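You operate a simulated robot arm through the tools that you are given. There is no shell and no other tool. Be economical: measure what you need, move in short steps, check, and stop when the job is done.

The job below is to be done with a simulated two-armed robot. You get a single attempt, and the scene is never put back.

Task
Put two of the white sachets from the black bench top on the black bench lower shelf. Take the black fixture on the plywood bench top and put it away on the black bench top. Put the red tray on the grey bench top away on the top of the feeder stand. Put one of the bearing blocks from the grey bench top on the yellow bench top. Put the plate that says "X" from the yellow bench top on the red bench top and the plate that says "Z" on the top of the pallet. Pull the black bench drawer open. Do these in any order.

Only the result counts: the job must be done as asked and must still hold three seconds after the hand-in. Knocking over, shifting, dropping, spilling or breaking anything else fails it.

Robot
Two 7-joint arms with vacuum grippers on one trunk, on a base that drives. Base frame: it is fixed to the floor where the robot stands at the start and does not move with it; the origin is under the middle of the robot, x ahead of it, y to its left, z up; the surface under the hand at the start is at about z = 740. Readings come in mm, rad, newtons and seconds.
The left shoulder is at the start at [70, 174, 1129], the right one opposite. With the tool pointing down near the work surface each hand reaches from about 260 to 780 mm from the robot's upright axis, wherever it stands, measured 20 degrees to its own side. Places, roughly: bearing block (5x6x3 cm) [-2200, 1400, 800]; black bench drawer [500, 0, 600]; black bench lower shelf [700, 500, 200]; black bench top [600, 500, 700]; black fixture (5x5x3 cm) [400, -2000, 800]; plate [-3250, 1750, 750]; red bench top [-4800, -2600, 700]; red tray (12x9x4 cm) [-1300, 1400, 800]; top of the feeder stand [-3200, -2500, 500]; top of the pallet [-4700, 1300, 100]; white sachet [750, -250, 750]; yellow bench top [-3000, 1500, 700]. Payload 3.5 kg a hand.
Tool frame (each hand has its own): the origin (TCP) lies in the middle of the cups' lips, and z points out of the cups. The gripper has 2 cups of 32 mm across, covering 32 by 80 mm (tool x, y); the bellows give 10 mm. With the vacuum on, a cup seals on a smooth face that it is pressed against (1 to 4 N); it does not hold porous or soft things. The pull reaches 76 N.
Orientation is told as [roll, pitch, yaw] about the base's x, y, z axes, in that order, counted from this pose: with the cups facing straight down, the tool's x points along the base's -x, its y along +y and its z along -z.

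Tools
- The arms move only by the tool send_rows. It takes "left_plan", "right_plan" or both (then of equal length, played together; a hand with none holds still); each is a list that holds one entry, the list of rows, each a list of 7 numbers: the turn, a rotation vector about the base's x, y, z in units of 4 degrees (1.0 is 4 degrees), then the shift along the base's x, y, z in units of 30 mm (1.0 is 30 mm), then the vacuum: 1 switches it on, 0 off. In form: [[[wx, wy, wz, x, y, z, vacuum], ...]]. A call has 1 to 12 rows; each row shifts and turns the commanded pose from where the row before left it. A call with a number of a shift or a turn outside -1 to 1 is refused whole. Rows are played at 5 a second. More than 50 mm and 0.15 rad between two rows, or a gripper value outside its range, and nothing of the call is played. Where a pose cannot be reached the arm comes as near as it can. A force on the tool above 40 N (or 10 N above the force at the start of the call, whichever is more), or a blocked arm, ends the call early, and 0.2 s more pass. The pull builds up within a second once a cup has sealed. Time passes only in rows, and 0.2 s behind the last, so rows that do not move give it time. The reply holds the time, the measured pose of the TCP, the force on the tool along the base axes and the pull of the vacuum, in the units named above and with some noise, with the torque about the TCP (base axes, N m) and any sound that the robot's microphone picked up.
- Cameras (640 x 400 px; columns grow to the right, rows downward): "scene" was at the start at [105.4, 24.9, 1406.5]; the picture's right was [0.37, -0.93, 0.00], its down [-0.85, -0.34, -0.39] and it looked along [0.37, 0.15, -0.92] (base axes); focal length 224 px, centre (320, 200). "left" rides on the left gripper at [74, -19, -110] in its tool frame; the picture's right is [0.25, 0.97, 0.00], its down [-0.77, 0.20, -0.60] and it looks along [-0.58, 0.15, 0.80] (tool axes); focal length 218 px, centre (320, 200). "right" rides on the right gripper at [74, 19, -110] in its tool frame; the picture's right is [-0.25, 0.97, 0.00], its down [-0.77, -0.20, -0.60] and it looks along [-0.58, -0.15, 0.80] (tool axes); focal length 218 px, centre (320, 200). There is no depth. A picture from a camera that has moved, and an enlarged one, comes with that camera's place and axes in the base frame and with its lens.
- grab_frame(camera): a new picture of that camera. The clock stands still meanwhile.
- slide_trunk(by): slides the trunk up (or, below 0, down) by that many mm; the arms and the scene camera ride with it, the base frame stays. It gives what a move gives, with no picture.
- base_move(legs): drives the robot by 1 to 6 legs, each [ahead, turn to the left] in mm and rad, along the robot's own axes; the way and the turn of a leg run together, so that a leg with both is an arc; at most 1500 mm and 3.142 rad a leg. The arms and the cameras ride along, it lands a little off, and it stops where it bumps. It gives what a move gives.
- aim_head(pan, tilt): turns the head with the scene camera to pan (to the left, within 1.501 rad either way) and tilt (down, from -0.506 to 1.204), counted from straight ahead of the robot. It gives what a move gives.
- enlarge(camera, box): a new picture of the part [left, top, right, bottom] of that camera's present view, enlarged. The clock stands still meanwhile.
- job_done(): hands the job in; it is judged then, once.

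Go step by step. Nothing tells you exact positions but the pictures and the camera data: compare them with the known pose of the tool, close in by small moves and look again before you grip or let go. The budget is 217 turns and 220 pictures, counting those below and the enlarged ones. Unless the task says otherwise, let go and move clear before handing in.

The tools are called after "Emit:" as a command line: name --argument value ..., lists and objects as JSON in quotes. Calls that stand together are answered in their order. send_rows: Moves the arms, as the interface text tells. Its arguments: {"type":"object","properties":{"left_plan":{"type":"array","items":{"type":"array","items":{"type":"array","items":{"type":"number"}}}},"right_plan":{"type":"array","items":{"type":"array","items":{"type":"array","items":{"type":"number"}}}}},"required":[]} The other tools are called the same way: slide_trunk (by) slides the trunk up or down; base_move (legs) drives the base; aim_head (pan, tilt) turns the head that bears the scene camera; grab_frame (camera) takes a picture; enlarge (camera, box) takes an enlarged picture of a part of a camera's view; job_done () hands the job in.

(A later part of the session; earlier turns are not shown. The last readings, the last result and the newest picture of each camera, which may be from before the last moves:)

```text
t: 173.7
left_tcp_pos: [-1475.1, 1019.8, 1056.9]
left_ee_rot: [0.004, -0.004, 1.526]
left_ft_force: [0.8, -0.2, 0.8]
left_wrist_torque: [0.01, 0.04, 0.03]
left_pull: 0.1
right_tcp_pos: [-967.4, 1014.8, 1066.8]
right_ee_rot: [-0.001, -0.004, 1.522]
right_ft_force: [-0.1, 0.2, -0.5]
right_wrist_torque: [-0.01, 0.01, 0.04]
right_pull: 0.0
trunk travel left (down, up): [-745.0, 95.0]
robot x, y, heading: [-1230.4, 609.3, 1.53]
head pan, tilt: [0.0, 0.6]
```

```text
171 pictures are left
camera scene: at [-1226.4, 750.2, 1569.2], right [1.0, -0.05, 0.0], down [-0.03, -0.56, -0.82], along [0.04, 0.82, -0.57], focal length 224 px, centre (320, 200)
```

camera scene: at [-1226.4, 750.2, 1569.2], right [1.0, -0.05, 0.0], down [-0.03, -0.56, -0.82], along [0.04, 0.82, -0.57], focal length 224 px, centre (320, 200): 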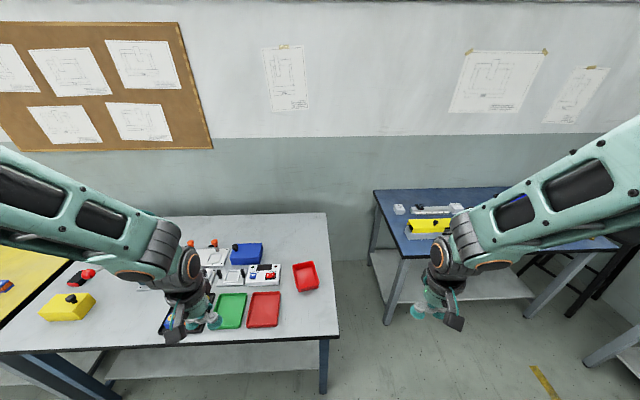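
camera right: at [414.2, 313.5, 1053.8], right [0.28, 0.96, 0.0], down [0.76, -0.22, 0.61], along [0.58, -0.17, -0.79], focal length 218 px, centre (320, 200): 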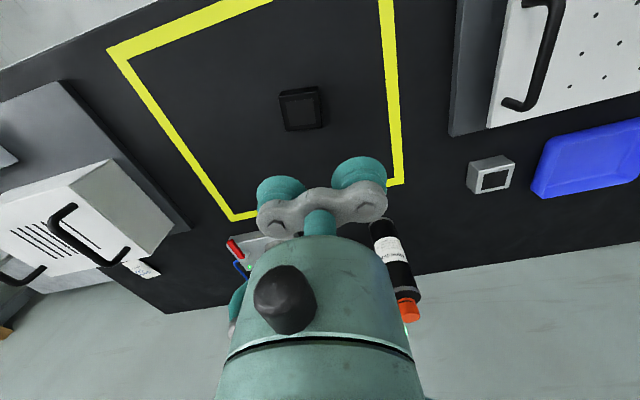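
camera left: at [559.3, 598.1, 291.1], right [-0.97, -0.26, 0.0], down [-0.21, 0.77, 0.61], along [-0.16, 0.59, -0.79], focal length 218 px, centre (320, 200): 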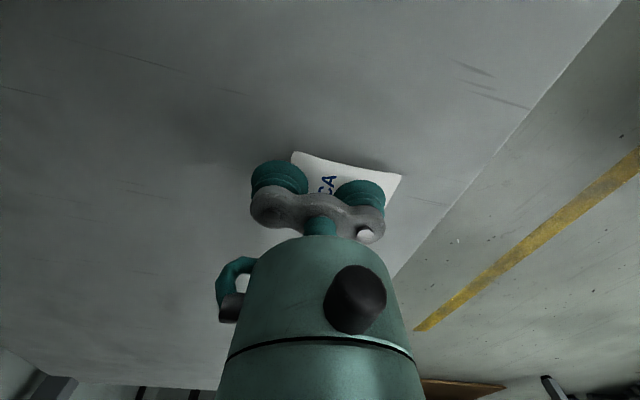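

Emit:
enlarge --camera "scene" --box '[180, 220, 340, 350]'

Emit:
enlarge --camera "scene" --box '[0, 200, 200, 360]'

```text
3.08 times, centred on (260, 285) of scene
camera zoom: at [-1226.4, 750.2, 1569.2], right [1.0, -0.05, 0.0], down [-0.03, -0.56, -0.82], along [0.04, 0.82, -0.57], focal length 691 px, centre (505, -62)
```

zoom: 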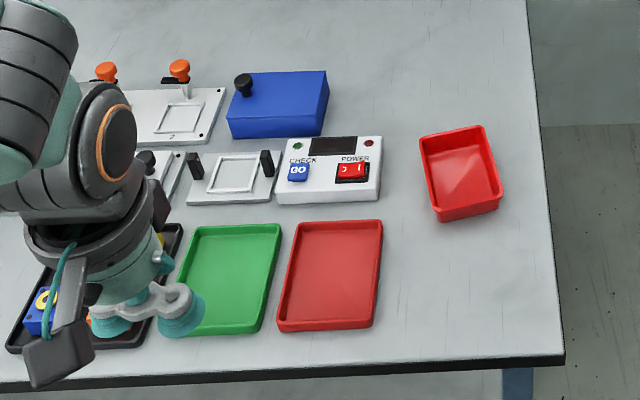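

```text
2.50 times, centred on (100, 280) of scene
camera zoom: at [-1226.4, 750.2, 1569.2], right [1.0, -0.05, 0.0], down [-0.03, -0.56, -0.82], along [0.04, 0.82, -0.57], focal length 561 px, centre (870, 0)
```

zoom: 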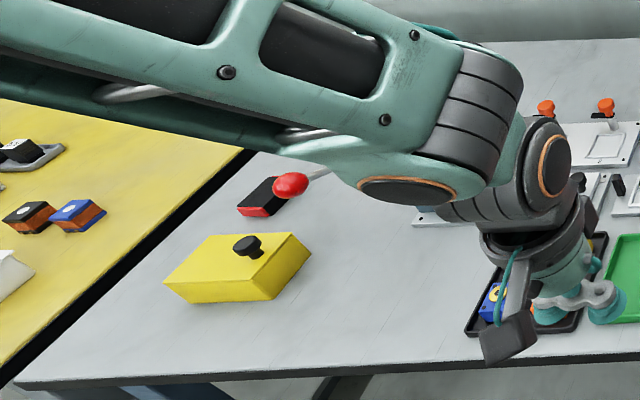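

The wanted tray is the small deep red one near [-1258,1350], its long axis about 12 degrees off y. I move closer and bring the left hand over it, turned to match.

Emit:
base_move --legs '[[135, 0.04]]'

Emit:
send_rows --left_plan '[[[0, 0, -1, 0.4, 0.2, 0, 0], [0, 0, -1, 0.4, 0.2, 0, 0], [0, 0, -1, 0.4, 0.2, 0, 0], [0, 0, -1, 0.4, 0.2, 0, 0], [0, 0, -1, 0.4, 0.2, 0, 0], [0, 0, -1, 0.4, 0.2, 0, 0], [0, 0, -1, 0.4, 0.2, 0, 0], [0, 0, -1, 0.4, 0.2, 0, 0], [0, 0, -1, 0.4, 0.2, 0, 0], [0, 0, -1, 0.4, 0.2, 0, 0], [0, 0, -1, 0.4, 0.2, 0, 0], [0, 0, -1, 0.4, 0.2, 0, 0]]]'

```text
t: 175.0
left_tcp_pos: [-1487.6, 1142.9, 1057.4]
left_ee_rot: [0.004, -0.007, 1.567]
left_ft_force: [1.6, 0.7, 0.0]
left_wrist_torque: [0.02, -0.01, 0.02]
left_pull: 0.0
right_tcp_pos: [-980.5, 1159.8, 1067.7]
right_ee_rot: [-0.001, -0.006, 1.562]
right_ft_force: [0.0, 0.6, -0.4]
right_wrist_torque: [0.02, 0.0, 0.03]
right_pull: 0.1
trunk travel left (down, up): [-745.0, 95.0]
robot x, y, heading: [-1230.3, 746.5, 1.566]
head pan, tilt: [0.0, 0.6]
```

```text
t: 177.6
left_tcp_pos: [-1345.0, 1217.6, 1057.4]
left_ee_rot: [0.006, -0.002, 0.731]
left_ft_force: [0.0, 0.3, -0.8]
left_wrist_torque: [0.01, 0.0, 0.03]
left_pull: 0.1
right_tcp_pos: [-980.6, 1161.3, 1066.0]
right_ee_rot: [0.001, -0.003, 1.563]
right_ft_force: [-0.4, -0.6, 0.3]
right_wrist_torque: [-0.03, 0.0, 0.0]
right_pull: 0.0
trunk travel left (down, up): [-745.0, 95.0]
robot x, y, heading: [-1229.6, 748.5, 1.563]
head pan, tilt: [0.0, 0.6]
```

Emit:
send_rows --left_plan '[[[0, 0, -0.94, 0.36, 0.55, -0.65, 0], [0, 0, -0.94, 0.36, 0.55, -0.65, 0], [0, 0, -0.94, 0.36, 0.55, -0.65, 0], [0, 0, -0.94, 0.36, 0.55, -0.65, 0], [0, 0, -0.94, 0.36, 0.55, -0.65, 0], [0, 0, -0.94, 0.36, 0.55, -0.65, 0], [0, 0, -0.94, 0.36, 0.55, -0.65, 0], [0, 0, -0.94, 0.36, 0.55, -0.65, 0]]]'

Emit:
grab_frame --camera "left"

```text
t: 179.4
left_tcp_pos: [-1256.8, 1350.6, 901.5]
left_ee_rot: [0.003, -0.003, 0.205]
left_ft_force: [0.0, 0.6, 0.4]
left_wrist_torque: [0.0, -0.02, -0.03]
left_pull: 0.1
right_tcp_pos: [-980.8, 1162.9, 1066.5]
right_ee_rot: [0.0, -0.004, 1.564]
right_ft_force: [0.0, 0.4, 0.1]
right_wrist_torque: [0.0, 0.02, 0.0]
right_pull: 0.0
trunk travel left (down, up): [-745.0, 95.0]
robot x, y, heading: [-1231.0, 745.2, 1.57]
head pan, tilt: [0.0, 0.6]
```

```text
168 pictures are left
camera left: at [-1324.4, 1316.3, 1010.6], right [-0.45, 0.9, 0.0], down [0.71, 0.35, 0.61], along [0.54, 0.27, -0.79], focal length 218 px, centre (320, 200)
```

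left: 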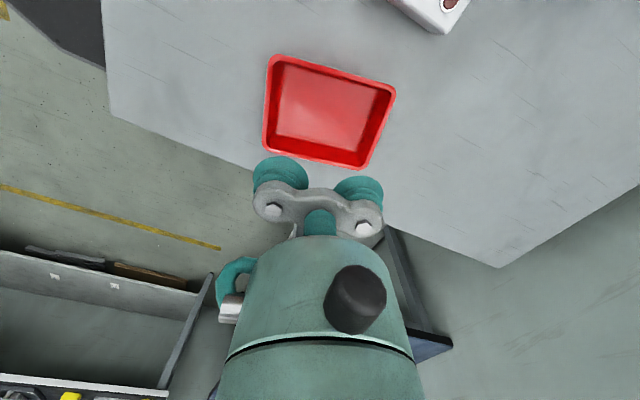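

The tray's centre reads [-1267,1352], aligned with the hand. I lower the cups to its floor.

Emit:
send_rows --left_plan '[[[0, 0, 0.4, -0.33, 0.04, -1, 0], [0, 0, 0, 0, 0, -1, 0], [0, 0, 0, 0, 0, -1, 0]]]'

Emit:
grab_frame --camera "left"

```text
t: 180.2
left_tcp_pos: [-1269.1, 1349.6, 809.0]
left_ee_rot: [0.003, -0.003, 0.234]
left_ft_force: [-0.2, 0.2, -0.5]
left_wrist_torque: [-0.02, -0.01, 0.0]
left_pull: 0.0
right_tcp_pos: [-981.3, 1162.2, 1065.3]
right_ee_rot: [-0.001, -0.005, 1.564]
right_ft_force: [0.6, 0.7, 0.2]
right_wrist_torque: [-0.02, 0.05, 0.0]
right_pull: 0.1
trunk travel left (down, up): [-745.0, 95.0]
robot x, y, heading: [-1229.3, 744.3, 1.573]
head pan, tilt: [0.0, 0.6]
```

```text
167 pictures are left
camera left: at [-1335.0, 1314.1, 919.4], right [-0.47, 0.88, 0.0], down [0.7, 0.37, 0.61], along [0.54, 0.29, -0.79], focal length 218 px, centre (320, 200)
```

left: 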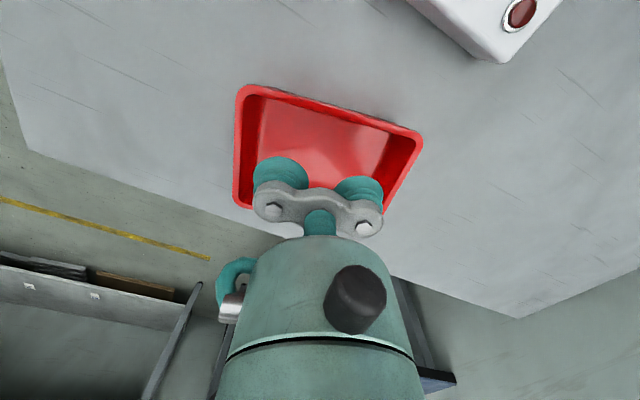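

Emit:
send_rows --left_plan '[[[0, 0, 0, 0, 0.05, -0.9, 1], [0, 0, 0, 0, 0, -0.8, 1], [0, 0, 0, 0, 0, -0.15, 1], [0, 0, 0, 0, 0, -0.13, 1], [0, 0, 0, 0, 0, -0.1, 1], [0, 0, 0, 0, 0, 0, 1], [0, 0, 0, 0, 0, 0, 1], [0, 0, 0, 0, 0, 0, 1]]]'

```text
t: 182.0
left_tcp_pos: [-1268.0, 1351.7, 747.8]
left_ee_rot: [0.002, -0.005, 0.236]
left_ft_force: [0.5, -0.8, 0.1]
left_wrist_torque: [-0.03, 0.01, 0.0]
left_pull: 75.4
right_tcp_pos: [-980.9, 1162.4, 1066.3]
right_ee_rot: [-0.002, -0.004, 1.563]
right_ft_force: [0.0, -0.2, 0.6]
right_wrist_torque: [0.01, -0.04, -0.02]
right_pull: 0.0
trunk travel left (down, up): [-745.0, 95.0]
robot x, y, heading: [-1232.4, 743.7, 1.568]
head pan, tilt: [0.0, 0.6]
```

Both cups sealed on the tray. I lift it high, draw it in, and drive along to the left part of the grey bench.

Emit:
send_rows --left_plan '[[[0, 0, 0, 0, 0, 0.5, 1], [0, 0, 0, 0, 0, 1, 1], [0, 0, 0, 0, 0, 1, 1], [0, 0, 0, 0, 0, 1, 1], [0, 0, 0, 0, 0, 1, 1], [0, 0, 0, 0, 0, 1, 1], [0, 0, 0, 0, 0, 1, 1], [0, 0, 0, 0, 0, 1, 1], [0, 0, 0, 0, 0, 1, 1], [0, 0, 0, 0, 0, 1, 1], [0, 0, 0, -0.6, -0.8, 0.8, 1], [0, 0, 0, -0.6, -0.8, 0, 1]]]'

Emit:
send_rows --left_plan '[[[0, 0, 0, -0.8, -0.8, 0, 1], [0, 0, 0, -0.8, -0.8, 0, 1], [0, 0, 0, -0.8, -0.8, 0, 1], [0, 0, 0, -0.8, -0.8, 0, 1], [0, 0, 0, -0.8, -0.8, 0, 1], [0, 0, 0, -0.8, -0.2, 0, 1]]]'

Emit:
base_move --legs '[[-140, 0], [0, 1.571], [700, 0], [0, -1.571]]'

Emit:
grab_frame --camera "scene"

```text
t: 184.6
left_tcp_pos: [-1316.3, 1304.3, 1051.3]
left_ee_rot: [-0.026, -0.023, 0.269]
left_ft_force: [-0.3, -0.4, -0.2]
left_wrist_torque: [0.01, 0.02, -0.05]
left_pull: 75.4
right_tcp_pos: [-981.9, 1161.1, 1067.1]
right_ee_rot: [-0.002, -0.005, 1.564]
right_ft_force: [0.5, 0.2, -0.1]
right_wrist_torque: [0.03, -0.02, -0.03]
right_pull: 0.0
trunk travel left (down, up): [-745.0, 95.0]
robot x, y, heading: [-1229.2, 745.4, 1.564]
head pan, tilt: [0.0, 0.6]
```

```text
t: 186.0
left_tcp_pos: [-1450.5, 1177.8, 1057.6]
left_ee_rot: [0.002, -0.006, 0.231]
left_ft_force: [0.0, 0.1, -1.1]
left_wrist_torque: [-0.05, -0.04, -0.01]
left_pull: 75.8
right_tcp_pos: [-982.9, 1162.5, 1066.7]
right_ee_rot: [-0.001, -0.003, 1.564]
right_ft_force: [-0.5, 0.5, 0.1]
right_wrist_torque: [0.01, 0.03, 0.02]
right_pull: 0.1
trunk travel left (down, up): [-745.0, 95.0]
robot x, y, heading: [-1229.4, 744.1, 1.565]
head pan, tilt: [0.0, 0.6]
```

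```text
t: 198.5
left_tcp_pos: [-2156.0, 1027.7, 1057.5]
left_ee_rot: [0.003, -0.003, 0.227]
left_ft_force: [-0.1, 0.1, -0.9]
left_wrist_torque: [-0.01, 0.05, -0.01]
left_pull: 75.8
right_tcp_pos: [-1689.5, 1008.3, 1067.0]
right_ee_rot: [-0.002, -0.004, 1.555]
right_ft_force: [0.0, 0.7, 0.1]
right_wrist_torque: [0.03, -0.04, -0.02]
right_pull: 0.0
trunk travel left (down, up): [-745.0, 95.0]
robot x, y, heading: [-1940.3, 592.6, 1.56]
head pan, tilt: [0.0, 0.6]
```

```text
166 pictures are left
camera scene: at [-1938.6, 735.0, 1569.2], right [1.0, -0.01, 0.0], down [-0.01, -0.56, -0.83], along [0.01, 0.82, -0.56], focal length 224 px, centre (320, 200)
```

scene: 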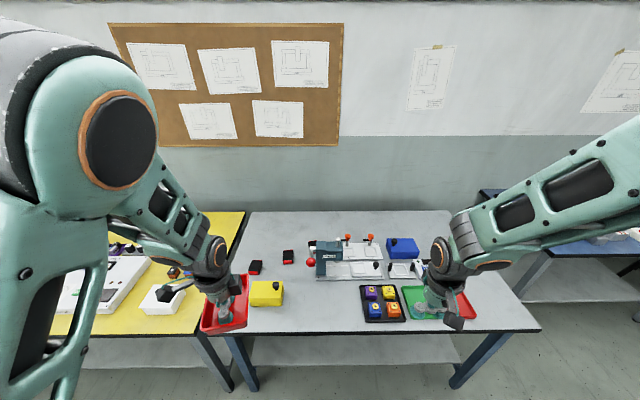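

Emit:
enlarge --camera "scene" --box '[230, 220, 430, 345]'

Emit:
enlarge --camera "scene" --box '[40, 220, 240, 345]'

```text
3.20 times, centred on (330, 282) of scene
camera zoom: at [-1938.6, 735.0, 1569.2], right [1.0, -0.01, 0.0], down [-0.01, -0.56, -0.83], along [0.01, 0.82, -0.56], focal length 718 px, centre (288, -64)
```

zoom: 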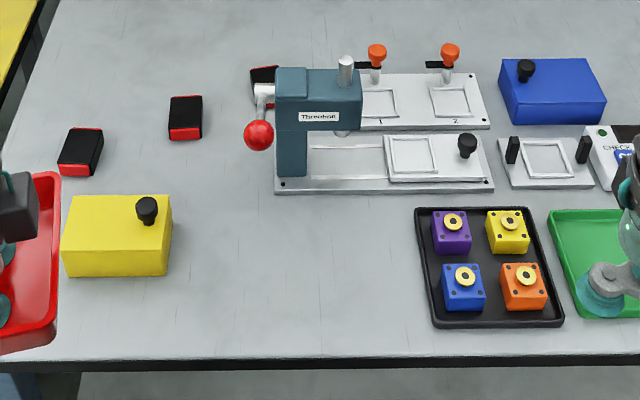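

```text
3.20 times, centred on (140, 282) of scene
camera zoom: at [-1938.6, 735.0, 1569.2], right [1.0, -0.01, 0.0], down [-0.01, -0.56, -0.83], along [0.01, 0.82, -0.56], focal length 718 px, centre (896, -64)
```

zoom: 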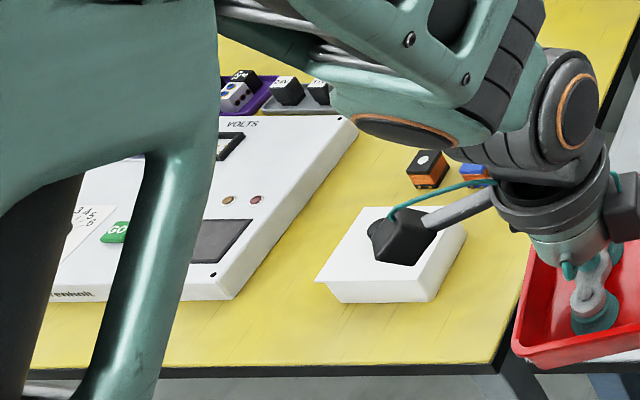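

The black-and-red blocks are at the hinted place (e.g. [-2219,1384]). I drive over so that the right hand reaches it, and look closely.

Emit:
base_move --legs '[[0, 1.571], [400, 0], [0, -1.571], [150, 0]]'

Emit:
grab_frame --camera "scene"

Emit:
grab_frame --camera "right"

```text
t: 209.7
left_tcp_pos: [-2569.3, 1163.0, 1059.1]
left_ee_rot: [0.005, -0.002, 0.261]
left_ft_force: [-0.7, 0.3, -0.4]
left_wrist_torque: [-0.04, 0.02, -0.01]
left_pull: 75.6
right_tcp_pos: [-2102.0, 1159.2, 1067.2]
right_ee_rot: [-0.001, -0.007, 1.588]
right_ft_force: [0.1, -0.7, -0.3]
right_wrist_torque: [0.03, -0.02, -0.01]
right_pull: 0.1
trunk travel left (down, up): [-745.0, 95.0]
robot x, y, heading: [-2339.5, 735.2, 1.592]
head pan, tilt: [0.0, 0.6]
```

```text
163 pictures are left
camera scene: at [-2341.8, 876.3, 1569.5], right [1.0, 0.02, 0.0], down [0.01, -0.56, -0.83], along [-0.02, 0.83, -0.56], focal length 224 px, centre (320, 200)
```

scene: 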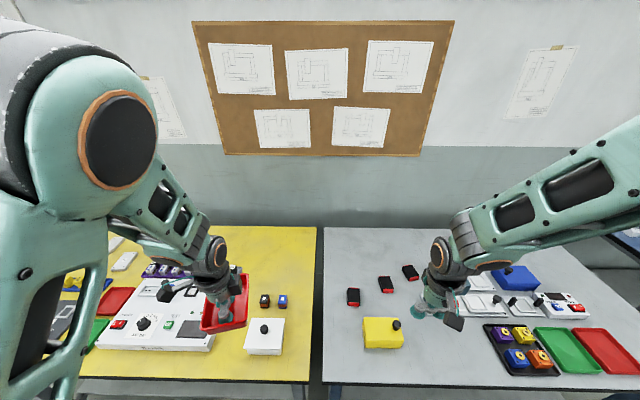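

```text
162 pictures are left
camera right: at [-2120.0, 1084.3, 1177.5], right [-0.97, 0.24, 0.0], down [0.19, 0.77, 0.61], along [0.14, 0.59, -0.79], focal length 218 px, centre (320, 200)
```

right: 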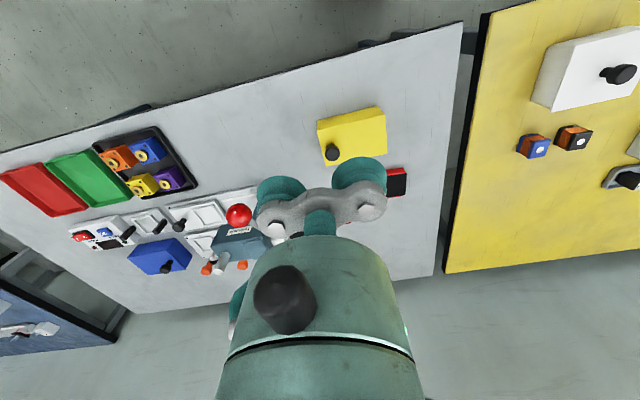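

Emit:
enlarge --camera "scene" --box '[320, 245, 440, 325]'

Emit:
enlarge --camera "right" --box '[70, 110, 210, 200]'

Emit:
enlarge --camera "right" --box '[500, 100, 620, 190]'

```text
5.00 times, centred on (380, 285) of scene
camera zoom: at [-2341.8, 876.3, 1569.5], right [1.0, 0.02, 0.0], down [0.01, -0.56, -0.83], along [-0.02, 0.83, -0.56], focal length 1122 px, centre (20, -225)
```

zoom: 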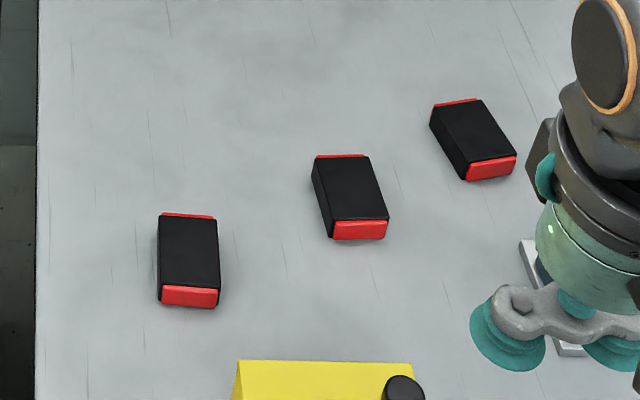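

```text
4.44 times, centred on (140, 155) of right
camera zoom: at [-2120.0, 1084.3, 1177.5], right [-0.97, 0.24, 0.0], down [0.19, 0.77, 0.61], along [0.14, 0.59, -0.79], focal length 970 px, centre (1120, 400)
```

zoom: 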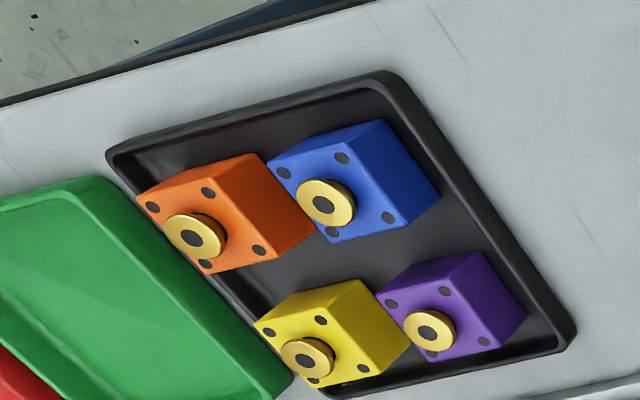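

```text
4.44 times, centred on (560, 145) of right
camera zoom: at [-2120.0, 1084.3, 1177.5], right [-0.97, 0.24, 0.0], down [0.19, 0.77, 0.61], along [0.14, 0.59, -0.79], focal length 970 px, centre (-747, 444)
```

zoom: 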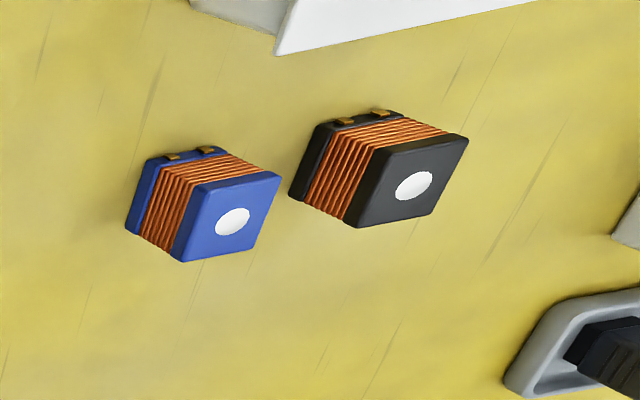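

The black blocks with red end caps are linear bearing blocks; the leftmost is centred near [-2224,1399]. I move the right hand above with one cup to go on its middle.

Emit:
send_rows --right_plan '[[[0, 0, 0, -0.487, 0.8, -0.56, 0], [0, 0, 0, -0.487, 0.8, -0.56, 0], [0, 0, 0, -0.487, 0.8, -0.56, 0], [0, 0, 0, -0.487, 0.8, -0.56, 0], [0, 0, 0, -0.487, 0.8, -0.56, 0], [0, 0, 0, -0.487, 0.8, -0.56, 0], [0, 0, 0, -0.487, 0.8, -0.56, 0], [0, 0, 0, -0.487, 0.8, -0.56, 0], [0, 0, 0, -0.487, 0.8, -0.56, 0], [0, 0, 0, -0.487, 0.8, -0.56, 0]]]'

Emit:
grab_frame --camera "right"

```text
t: 211.9
left_tcp_pos: [-2571.3, 1166.4, 1057.7]
left_ee_rot: [0.003, -0.003, 0.258]
left_ft_force: [0.1, 0.1, -0.9]
left_wrist_torque: [0.01, 0.0, -0.02]
left_pull: 75.7
right_tcp_pos: [-2248.9, 1401.2, 898.3]
right_ee_rot: [-0.002, -0.003, 1.588]
right_ft_force: [-0.4, 0.2, -0.5]
right_wrist_torque: [-0.01, -0.02, 0.04]
right_pull: 0.2
trunk travel left (down, up): [-745.0, 95.0]
robot x, y, heading: [-2337.6, 739.8, 1.595]
head pan, tilt: [0.0, 0.6]
```

```text
158 pictures are left
camera right: at [-2266.5, 1327.7, 1008.3], right [-0.97, 0.24, 0.0], down [0.19, 0.77, 0.61], along [0.14, 0.59, -0.8], focal length 218 px, centre (320, 200)
```

right: 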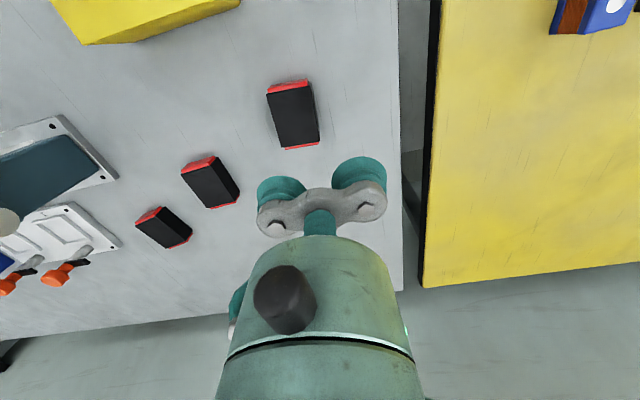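

Emit:
enlarge --camera "right" --box '[250, 65, 350, 165]'

```text
4.00 times, centred on (300, 115) of right
camera zoom: at [-2266.5, 1327.7, 1008.3], right [-0.97, 0.24, 0.0], down [0.19, 0.77, 0.61], along [0.14, 0.59, -0.8], focal length 873 px, centre (400, 540)
```

zoom: 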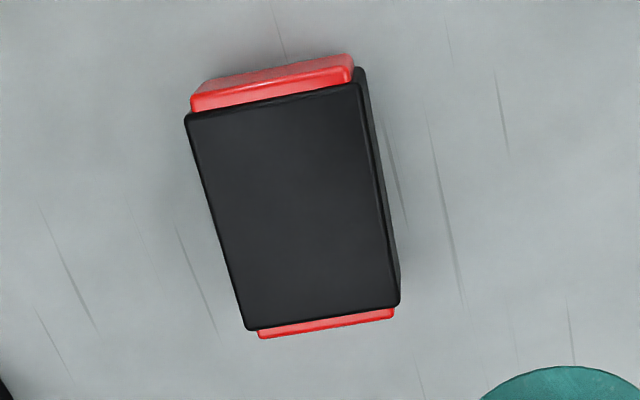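

The block's top centre reads [-2225,1389]. I shift 12 mm and lower onto it.

Emit:
send_rows --right_plan '[[[0, 0, 0, 0, -0.42, -0.8, 0], [0, 0, 0, 0, 0, -1, 0], [0, 0, 0, 0, 0, -1, 0], [0, 0, 0, 0, 0, -0.9, 1], [0, 0, 0, 0, 0, -0.2, 1], [0, 0, 0, 0, 0, -0.15, 1], [0, 0, 0, 0, 0, -0.12, 1], [0, 0, 0, 0, 0, -0.1, 1], [0, 0, 0, 0, 0, 0, 1], [0, 0, 0, 0, 0, 0, 1]]]'

```text
t: 214.1
left_tcp_pos: [-2569.6, 1165.0, 1058.0]
left_ee_rot: [0.005, -0.004, 0.26]
left_ft_force: [-0.5, 0.8, -1.1]
left_wrist_torque: [-0.04, -0.01, -0.01]
left_pull: 75.9
right_tcp_pos: [-2247.4, 1387.5, 769.7]
right_ee_rot: [-0.002, -0.005, 1.588]
right_ft_force: [1.1, 0.3, 0.5]
right_wrist_torque: [0.0, -0.01, -0.02]
right_pull: 0.1
trunk travel left (down, up): [-745.0, 95.0]
robot x, y, heading: [-2339.6, 739.2, 1.595]
head pan, tilt: [0.0, 0.6]
```

Emit:
send_rows --right_plan '[[[0, 0, 0, 0, 0, -0.12, 1], [0, 0, 0, 0, 0, -0.12, 1], [0, 0, 0, 0, 0, 0, 1], [0, 0, 0, 0, 0, 0, 1], [0, 0, 0, 0, 0, 0, 1]]]'

Emit:
grab_frame --camera "right"

```text
t: 215.3
left_tcp_pos: [-2569.6, 1163.3, 1059.2]
left_ee_rot: [0.007, -0.003, 0.261]
left_ft_force: [0.0, -0.3, -1.2]
left_wrist_torque: [-0.01, 0.01, 0.01]
left_pull: 75.6
right_tcp_pos: [-2248.1, 1387.0, 766.1]
right_ee_rot: [-0.001, -0.009, 1.587]
right_ft_force: [0.2, 6.8, 15.9]
right_wrist_torque: [-0.09, -1.18, 0.13]
right_pull: 37.5
trunk travel left (down, up): [-745.0, 95.0]
robot x, y, heading: [-2337.6, 736.2, 1.592]
head pan, tilt: [0.0, 0.6]
```

```text
156 pictures are left
camera right: at [-2266.6, 1313.3, 875.5], right [-0.97, 0.24, 0.0], down [0.19, 0.77, 0.61], along [0.14, 0.59, -0.79], focal length 218 px, centre (320, 200)
```

right: 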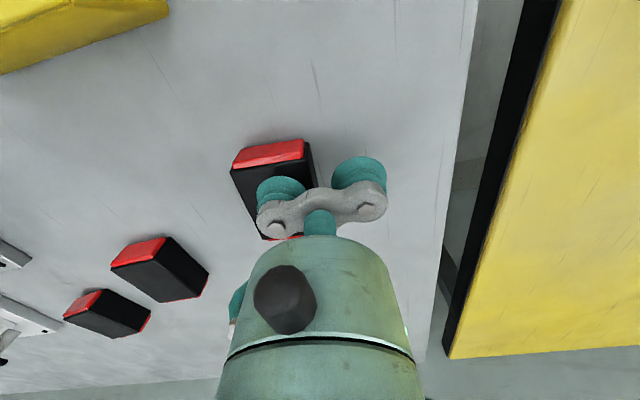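

Sealed. I lift the bearing block and draw it in, then move left in front of the yellow bench.

Emit:
send_rows --right_plan '[[[0, 0, 0, 0, 0, 0.3, 1], [0, 0, 0, 0, 0, 1, 1], [0, 0, 0, 0, 0, 1, 1], [0, 0, 0, 0, 0, 1, 1], [0, 0, 0, 0, 0, 1, 1], [0, 0, 0, 0, 0, 1, 1], [0, 0, 0, 0.4, -0.8, 1, 1], [0, 0, 0, 0.5, -0.8, 1, 1], [0, 0, 0, 0.5, -0.8, 1, 1], [0, 0, 0, 0.5, -0.8, 0.5, 1], [0, 0, 0, 0.5, -0.8, 0, 1], [0, 0, 0, 0.5, -0.8, 0, 1]]]'

Emit:
base_move --legs '[[-140, 0], [0, 1.571], [300, 0], [0, -1.595], [140, 0]]'

Emit:
grab_frame --camera "scene"

Emit:
grab_frame --camera "right"

```text
t: 217.9
left_tcp_pos: [-2568.0, 1164.1, 1058.4]
left_ee_rot: [0.003, -0.003, 0.261]
left_ft_force: [0.0, 0.0, -0.5]
left_wrist_torque: [0.01, 0.0, -0.04]
left_pull: 75.4
right_tcp_pos: [-2158.6, 1241.3, 1026.3]
right_ee_rot: [-0.003, -0.005, 1.587]
right_ft_force: [-0.7, 0.4, -1.4]
right_wrist_torque: [-0.03, -0.91, -0.02]
right_pull: 37.7
trunk travel left (down, up): [-745.0, 95.0]
robot x, y, heading: [-2341.8, 739.1, 1.595]
head pan, tilt: [0.0, 0.6]
```

```text
t: 229.4
left_tcp_pos: [-2859.5, 1160.3, 1056.4]
left_ee_rot: [0.005, -0.003, 0.248]
left_ft_force: [0.0, -0.2, -0.5]
left_wrist_torque: [-0.01, 0.01, 0.0]
left_pull: 75.4
right_tcp_pos: [-2448.4, 1233.7, 1027.8]
right_ee_rot: [-0.001, -0.005, 1.577]
right_ft_force: [-0.2, 0.1, -2.5]
right_wrist_torque: [0.01, -0.87, 0.02]
right_pull: 37.3
trunk travel left (down, up): [-745.0, 95.0]
robot x, y, heading: [-2639.1, 730.0, 1.578]
head pan, tilt: [0.0, 0.6]
```

```text
155 pictures are left
camera scene: at [-2636.0, 870.5, 1569.5], right [1.0, 0.01, 0.0], down [0.01, -0.56, -0.83], along [-0.01, 0.83, -0.56], focal length 224 px, centre (320, 200)
```

scene: 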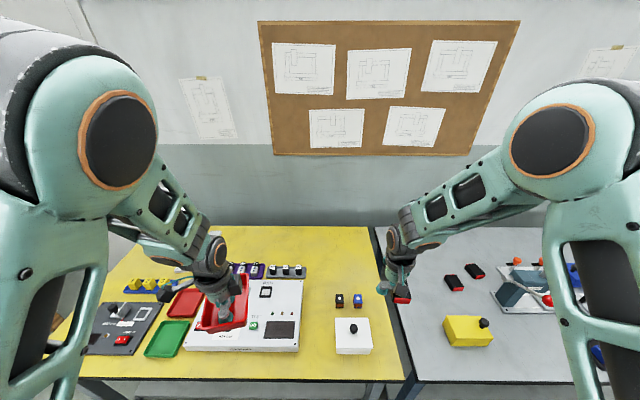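

```text
154 pictures are left
camera right: at [-2468.2, 1159.2, 1137.8], right [-0.97, 0.25, 0.0], down [0.2, 0.77, 0.61], along [0.15, 0.59, -0.79], focal length 218 px, centre (320, 200)
```

right: 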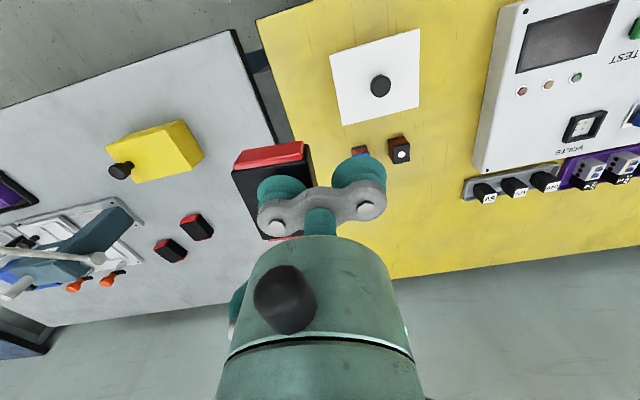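

The spot behind the coils, about [-2450,1470], is free. I inch closer, then move the block over it and lower.

Emit:
base_move --legs '[[45, 0]]'

Emit:
send_rows --right_plan '[[[0, 0, 0, -0.14, 1, 0, 1], [0, 0, 0, -0.14, 1, 0, 1], [0, 0, 0, -0.14, 1, 0, 1], [0, 0, 0, -0.14, 1, -0.2, 1], [0, 0, 0, -0.14, 1, -0.8, 1], [0, 0, 0, -0.14, 1, -1, 1], [0, 0, 0, 0, 0.3, -1, 1], [0, 0, 0, 0, 0, -1, 1], [0, 0, 0, 0, 0, -1, 1], [0, 0, 0, 0, 0, -1, 1], [0, 0, 0, 0, 0, -1, 1]]]'

Emit:
grab_frame --camera "right"

Emit:
grab_frame --camera "scene"

```text
t: 230.3
left_tcp_pos: [-2861.2, 1200.3, 1060.8]
left_ee_rot: [0.009, -0.005, 0.247]
left_ft_force: [0.2, -1.4, -0.7]
left_wrist_torque: [0.05, 0.05, -0.01]
left_pull: 75.4
right_tcp_pos: [-2449.2, 1273.1, 1028.4]
right_ee_rot: [0.0, -0.008, 1.576]
right_ft_force: [-0.6, -0.8, -2.0]
right_wrist_torque: [0.04, -0.84, 0.0]
right_pull: 38.1
trunk travel left (down, up): [-745.0, 95.0]
robot x, y, heading: [-2636.3, 771.6, 1.582]
head pan, tilt: [0.0, 0.6]
```

```text
t: 232.7
left_tcp_pos: [-2860.0, 1205.4, 1056.9]
left_ee_rot: [0.002, -0.004, 0.248]
left_ft_force: [-0.6, -0.3, -1.5]
left_wrist_torque: [-0.01, 0.02, 0.01]
left_pull: 75.4
right_tcp_pos: [-2473.4, 1469.2, 815.7]
right_ee_rot: [-0.001, -0.005, 1.577]
right_ft_force: [-0.3, -0.6, -1.0]
right_wrist_torque: [-0.06, -0.82, 0.01]
right_pull: 38.0
trunk travel left (down, up): [-745.0, 95.0]
robot x, y, heading: [-2632.0, 775.2, 1.58]
head pan, tilt: [0.0, 0.6]
```

```text
153 pictures are left
camera right: at [-2493.7, 1394.9, 926.5], right [-0.97, 0.25, 0.0], down [0.2, 0.77, 0.61], along [0.15, 0.59, -0.79], focal length 218 px, centre (320, 200)
```

right: 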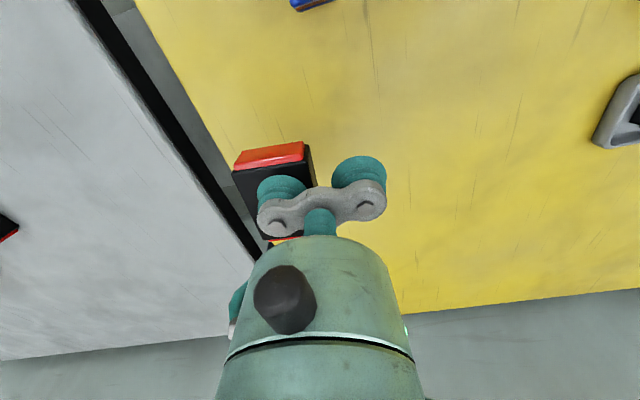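

```text
152 pictures are left
camera scene: at [-2636.3, 917.5, 1569.2], right [1.0, 0.01, 0.0], down [0.01, -0.57, -0.82], along [-0.01, 0.82, -0.57], focal length 224 px, centre (320, 200)
```

scene: 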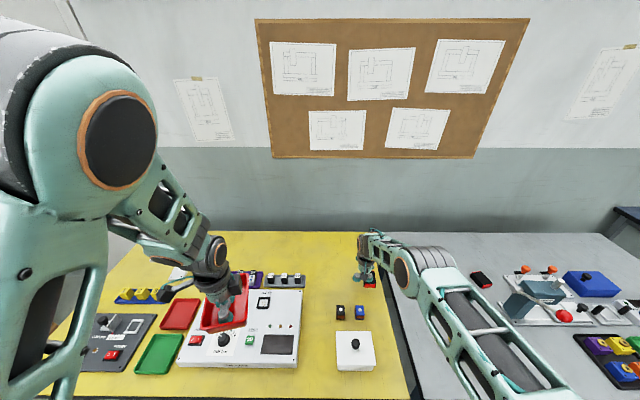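

The block is over the yellow top with some 45 mm of margin to the edge. I lower to contact.

Emit:
send_rows --right_plan '[[[0, 0, 0, -0.3, 0, -0.9, 1], [0, 0, 0, 0, 0, -0.4, 1], [0, 0, 0, 0, 0, -0.15, 1], [0, 0, 0, 0, 0, -0.1, 1], [0, 0, 0, 0, 0, -0.1, 1], [0, 0, 0, 0, 0, 0, 1]]]'

```text
t: 234.1
left_tcp_pos: [-2861.4, 1203.7, 1058.6]
left_ee_rot: [0.003, -0.003, 0.248]
left_ft_force: [0.2, 0.4, -0.9]
left_wrist_torque: [-0.02, 0.03, -0.01]
left_pull: 75.8
right_tcp_pos: [-2483.1, 1466.6, 767.9]
right_ee_rot: [-0.003, -0.005, 1.576]
right_ft_force: [0.8, -0.8, -1.5]
right_wrist_torque: [0.0, -0.85, 0.02]
right_pull: 37.5
trunk travel left (down, up): [-745.0, 95.0]
robot x, y, heading: [-2631.9, 774.6, 1.578]
head pan, tilt: [0.0, 0.6]
```

Emit:
send_rows --right_plan '[[[0, 0, 0, 0, 0, -0.08, 1], [0, 0, 0, 0, 0, -0.08, 1], [0, 0, 0, 0, 0, 0, 1]]]'

```text
t: 234.9
left_tcp_pos: [-2860.6, 1203.2, 1060.0]
left_ee_rot: [0.006, -0.004, 0.247]
left_ft_force: [0.2, 0.3, -1.0]
left_wrist_torque: [-0.02, -0.03, -0.02]
left_pull: 75.4
right_tcp_pos: [-2484.8, 1467.9, 765.1]
right_ee_rot: [-0.003, -0.011, 1.574]
right_ft_force: [4.0, 7.5, 20.1]
right_wrist_torque: [-0.11, -1.16, 0.14]
right_pull: 37.9
trunk travel left (down, up): [-745.0, 95.0]
robot x, y, heading: [-2634.9, 773.5, 1.58]
head pan, tilt: [0.0, 0.6]
```

Contact. I ease up a touch, release, and rise.

Emit:
send_rows --right_plan '[[[0, 0, 0, 0, 0, 0.05, 1], [0, 0, 0, 0, 0, 0, 0], [0, 0, 0, 0, 0, 0, 0], [0, 0, 0, 0, 0, 0, 0], [0, 0, 0, 0, 0, 0, 0], [0, 0, 0, 0, 0, 0.2, 0], [0, 0, 0, 0, 0, 0.6, 0], [0, 0, 0, 0, 0, 1, 0], [0, 0, 0, 0, 0, 1, 0], [0, 0, 0, 0, 0, 1, 0], [0, 0, 0, 0, 0, 1, 0], [0, 0, 0, 0, 0, 1, 0]]]'

Emit:
grab_frame --camera "right"

Emit:
enlarge --camera "scene" --box '[40, 220, 320, 395]'

```text
t: 237.5
left_tcp_pos: [-2861.3, 1202.9, 1058.3]
left_ee_rot: [0.007, -0.004, 0.248]
left_ft_force: [-0.6, 0.3, -1.6]
left_wrist_torque: [0.01, 0.04, 0.0]
left_pull: 75.5
right_tcp_pos: [-2482.6, 1464.0, 938.5]
right_ee_rot: [-0.002, -0.004, 1.575]
right_ft_force: [-0.3, 0.6, 0.3]
right_wrist_torque: [-0.03, -0.01, 0.02]
right_pull: 0.1
trunk travel left (down, up): [-745.0, 95.0]
robot x, y, heading: [-2633.9, 774.3, 1.577]
head pan, tilt: [0.0, 0.6]
```

```text
151 pictures are left
camera right: at [-2503.4, 1390.8, 1049.2], right [-0.97, 0.25, 0.0], down [0.2, 0.77, 0.61], along [0.15, 0.59, -0.79], focal length 218 px, centre (320, 200)
```

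right: 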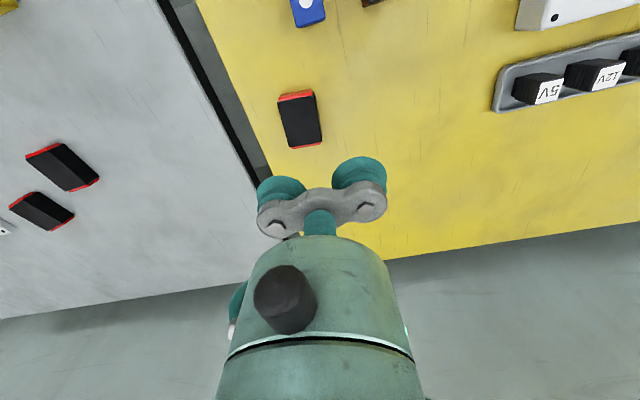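

```text
2.29 times, centred on (180, 308) of scene
camera zoom: at [-2636.7, 915.3, 1569.3], right [1.0, 0.01, 0.0], down [0.01, -0.56, -0.83], along [-0.01, 0.83, -0.56], focal length 513 px, centre (640, -46)
```

zoom: 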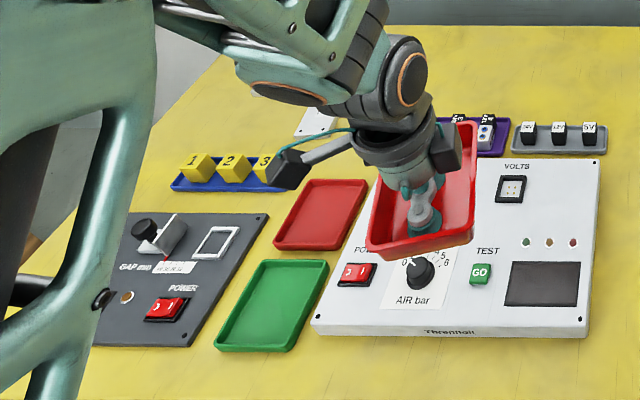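

The bearing block is placed. I tuck the right hand in and look to the left before driving.

Emit:
send_rows --right_plan '[[[0, 0, 0, 0.2, -0.6, 1, 0], [0, 0, 0, 0.25, -0.85, 0.6, 0], [0, 0, 0, 0.25, -0.85, 0.5, 0], [0, 0, 0, 0.25, -0.85, 0.5, 0], [0, 0, 0, 0.25, -0.85, 0.5, 0], [0, 0, 0, 0.25, -0.85, 0.3, 0], [0, 0, 0, 0.25, -0.85, 0.3, 0], [0, 0, 0, 0.25, -0.85, 0, 0], [0, 0, 0, 0.25, -0.85, 0, 0], [0, 0, 0, 0.25, -0.85, 0, 0], [0, 0, 0, 0.25, -0.85, 0, 0]]]'

Emit:
base_move --legs '[[-160, 0], [0, 1.571]]'

Emit:
aim_head --pan 0 --tilt 0.3

Emit:
grab_frame --camera "scene"

```text
t: 239.9
left_tcp_pos: [-2860.6, 1206.1, 1059.4]
left_ee_rot: [0.005, -0.004, 0.247]
left_ft_force: [-1.0, -0.3, -0.5]
left_wrist_torque: [0.0, 0.01, 0.02]
left_pull: 75.2
right_tcp_pos: [-2402.3, 1193.0, 1048.8]
right_ee_rot: [0.0, -0.006, 1.576]
right_ft_force: [-0.1, -0.3, 0.5]
right_wrist_torque: [0.0, 0.0, 0.01]
right_pull: 0.1
trunk travel left (down, up): [-745.0, 95.0]
robot x, y, heading: [-2634.9, 774.3, 1.577]
head pan, tilt: [0.0, 0.6]
```

```text
t: 245.1
left_tcp_pos: [-3068.1, 394.1, 1058.5]
left_ee_rot: [0.003, -0.003, 1.805]
left_ft_force: [0.9, 0.1, -1.0]
left_wrist_torque: [-0.02, -0.02, 0.0]
left_pull: 75.5
right_tcp_pos: [-3052.0, 850.9, 1048.9]
right_ee_rot: [0.001, -0.004, 3.132]
right_ft_force: [-0.2, -0.6, -0.3]
right_wrist_torque: [-0.04, 0.0, 0.05]
right_pull: 0.0
trunk travel left (down, up): [-745.0, 95.0]
robot x, y, heading: [-2634.8, 610.5, 3.143]
head pan, tilt: [0.0, 0.6]
```

```text
t: 245.9
left_tcp_pos: [-3068.5, 393.8, 1058.9]
left_ee_rot: [0.002, -0.003, 1.805]
left_ft_force: [-0.4, 0.4, -1.4]
left_wrist_torque: [-0.03, 0.02, -0.01]
left_pull: 75.1
right_tcp_pos: [-3051.6, 850.5, 1048.3]
right_ee_rot: [-0.003, -0.004, 3.134]
right_ft_force: [0.4, -0.2, -0.3]
right_wrist_torque: [0.03, 0.0, 0.0]
right_pull: 0.1
trunk travel left (down, up): [-745.0, 95.0]
robot x, y, heading: [-2634.4, 613.0, 3.134]
head pan, tilt: [0.0, 0.3]
```

```text
149 pictures are left
camera scene: at [-2777.5, 615.8, 1596.6], right [0.0, 1.0, 0.0], down [0.3, 0.0, -0.95], along [-0.95, 0.0, -0.3], focal length 224 px, centre (320, 200)
```

scene: 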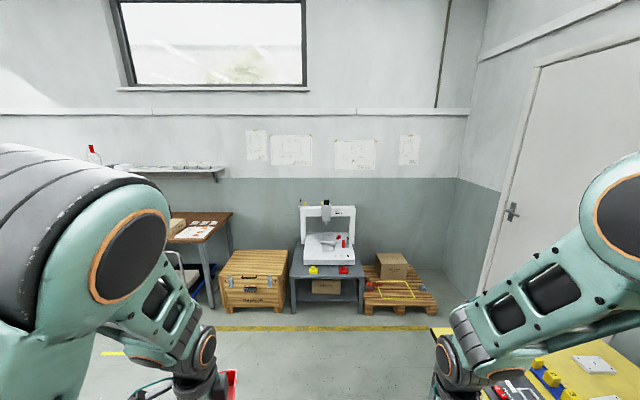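

I see the pallet (with a box and a yellow frame) ahead, and white plates on the yellow bench. I drive on and turn to view those plates.

Emit:
base_move --legs '[[550, 0], [0, -1.56]]'

Emit:
aim_head --pan 0 --tilt 0.5

Emit:
grab_frame --camera "scene"

```text
t: 253.0
left_tcp_pos: [-3412.5, 1045.6, 1057.8]
left_ee_rot: [0.005, -0.004, 0.232]
left_ft_force: [0.8, -0.1, -1.3]
left_wrist_torque: [-0.02, -0.01, 0.04]
left_pull: 75.7
right_tcp_pos: [-2955.5, 1029.9, 1048.9]
right_ee_rot: [-0.001, -0.005, 1.561]
right_ft_force: [0.1, -1.0, 0.9]
right_wrist_torque: [0.01, 0.0, 0.0]
right_pull: 0.1
trunk travel left (down, up): [-745.0, 95.0]
robot x, y, heading: [-3195.3, 614.1, 1.567]
head pan, tilt: [0.0, 0.3]
```

```text
t: 253.7
left_tcp_pos: [-3411.7, 1044.8, 1058.4]
left_ee_rot: [0.004, -0.004, 0.232]
left_ft_force: [0.1, -0.6, -1.5]
left_wrist_torque: [-0.02, 0.03, 0.0]
left_pull: 75.9
right_tcp_pos: [-2954.6, 1028.4, 1047.5]
right_ee_rot: [0.0, -0.004, 1.562]
right_ft_force: [0.8, 1.0, -0.2]
right_wrist_torque: [0.04, -0.03, 0.02]
right_pull: 0.1
trunk travel left (down, up): [-745.0, 95.0]
robot x, y, heading: [-3194.3, 612.0, 1.567]
head pan, tilt: [0.0, 0.499]
```

```text
148 pictures are left
camera scene: at [-3192.0, 756.7, 1578.4], right [1.0, -0.01, 0.0], down [0.0, -0.48, -0.88], along [0.0, 0.88, -0.48], focal length 224 px, centre (320, 200)
```

scene: 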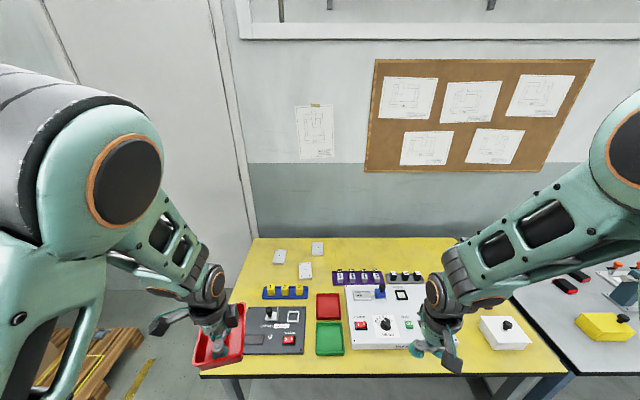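

Emit:
enlarge --camera "scene" --box '[240, 230, 360, 305]'

```text
5.33 times, centred on (300, 268) of scene
camera zoom: at [-3192.0, 756.7, 1578.4], right [1.0, -0.01, 0.0], down [0.0, -0.48, -0.88], along [0.0, 0.88, -0.48], focal length 1197 px, centre (427, -160)
```

zoom: 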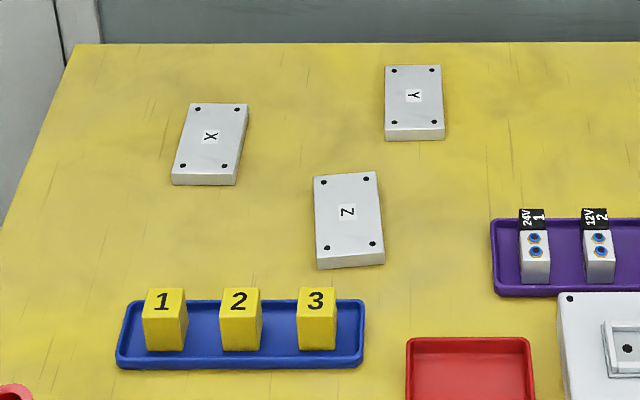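

Plates X, Y and Z lie near [-3403,1650], [-3205,1706] and [-3265,1552]; they're best taken from the bench's left end with both hands free. So the tray goes first to the feeder stand; I turn around to see the way.

Emit:
base_move --legs '[[0, 3.1]]'

Emit:
aim_head --pan 0 --tilt 0.35

Emit:
grab_frame --camera "scene"

```text
t: 261.5
left_tcp_pos: [-2964.3, 186.0, 1057.9]
left_ee_rot: [0.003, -0.003, -2.879]
left_ft_force: [0.0, 0.4, -0.1]
left_wrist_torque: [0.02, -0.01, 0.01]
left_pull: 75.4
right_tcp_pos: [-3422.3, 188.9, 1048.3]
right_ee_rot: [-0.001, -0.003, -1.551]
right_ft_force: [-0.7, -0.1, -0.8]
right_wrist_torque: [0.03, 0.0, -0.01]
right_pull: 0.1
trunk travel left (down, up): [-745.0, 95.0]
robot x, y, heading: [-3195.9, 611.1, -1.546]
head pan, tilt: [0.0, 0.499]
```

```text
t: 262.2
left_tcp_pos: [-2963.8, 184.1, 1057.8]
left_ee_rot: [0.005, -0.001, -2.879]
left_ft_force: [0.7, 0.3, -0.6]
left_wrist_torque: [0.01, -0.03, -0.04]
left_pull: 75.7
right_tcp_pos: [-3421.1, 187.9, 1049.0]
right_ee_rot: [-0.002, -0.002, -1.552]
right_ft_force: [0.9, -0.5, -0.7]
right_wrist_torque: [-0.01, 0.03, 0.02]
right_pull: 0.0
trunk travel left (down, up): [-745.0, 95.0]
robot x, y, heading: [-3191.4, 613.9, -1.546]
head pan, tilt: [0.0, 0.351]
```

```text
146 pictures are left
camera scene: at [-3190.1, 472.5, 1591.9], right [-1.0, -0.02, 0.0], down [-0.01, 0.34, -0.94], along [0.02, -0.94, -0.34], focal length 224 px, centre (320, 200)
```

scene: 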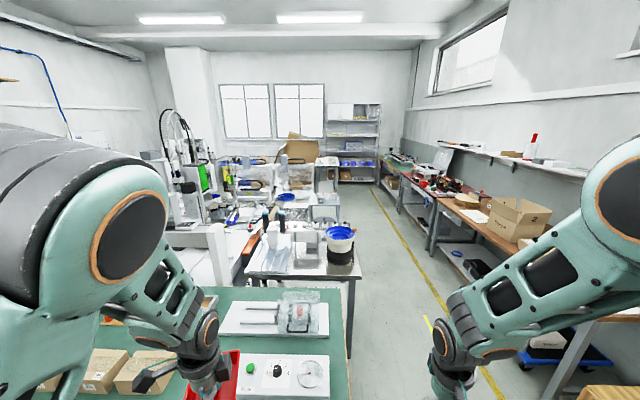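

The aisle runs down at x≈-3900 between the island (edge x≈-3390) and wall benches (edge x≈-4500). I drive along it.

Emit:
base_move --legs '[[0, -1.596], [700, 0], [0, 1.571], [1500, 0], [800, 0]]'

Emit:
aim_head --pan 0.6 --tilt 0.5

Emit:
grab_frame --camera "scene"

```text
t: 284.6
left_tcp_pos: [-3667.1, -2128.5, 1059.3]
left_ee_rot: [0.005, -0.004, -2.895]
left_ft_force: [-0.1, 0.0, -1.8]
left_wrist_torque: [0.01, 0.04, 0.03]
left_pull: 75.7
right_tcp_pos: [-4124.1, -2118.0, 1049.1]
right_ee_rot: [-0.002, -0.004, -1.566]
right_ft_force: [-0.1, 0.8, -0.6]
right_wrist_torque: [0.02, -0.01, -0.03]
right_pull: 0.1
trunk travel left (down, up): [-745.0, 95.0]
robot x, y, heading: [-3894.0, -1700.2, -1.566]
head pan, tilt: [0.0, 0.351]
```

```text
t: 285.6
left_tcp_pos: [-3666.3, -2128.7, 1059.4]
left_ee_rot: [0.002, -0.003, -2.895]
left_ft_force: [0.3, 1.0, -0.1]
left_wrist_torque: [-0.01, -0.03, 0.02]
left_pull: 75.2
right_tcp_pos: [-4124.5, -2118.5, 1049.4]
right_ee_rot: [0.0, -0.004, -1.567]
right_ft_force: [-0.5, 0.0, -0.6]
right_wrist_torque: [0.04, -0.01, 0.06]
right_pull: 0.0
trunk travel left (down, up): [-745.0, 95.0]
robot x, y, heading: [-3892.2, -1694.1, -1.561]
head pan, tilt: [0.6, 0.499]
```

```text
145 pictures are left
camera scene: at [-3837.7, -1819.4, 1578.4], right [-0.82, -0.57, 0.0], down [-0.27, 0.39, -0.88], along [0.5, -0.72, -0.48], focal length 224 px, centre (320, 200)
```

scene: 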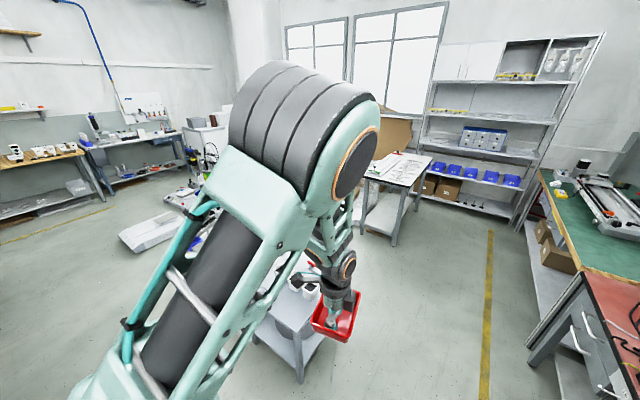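

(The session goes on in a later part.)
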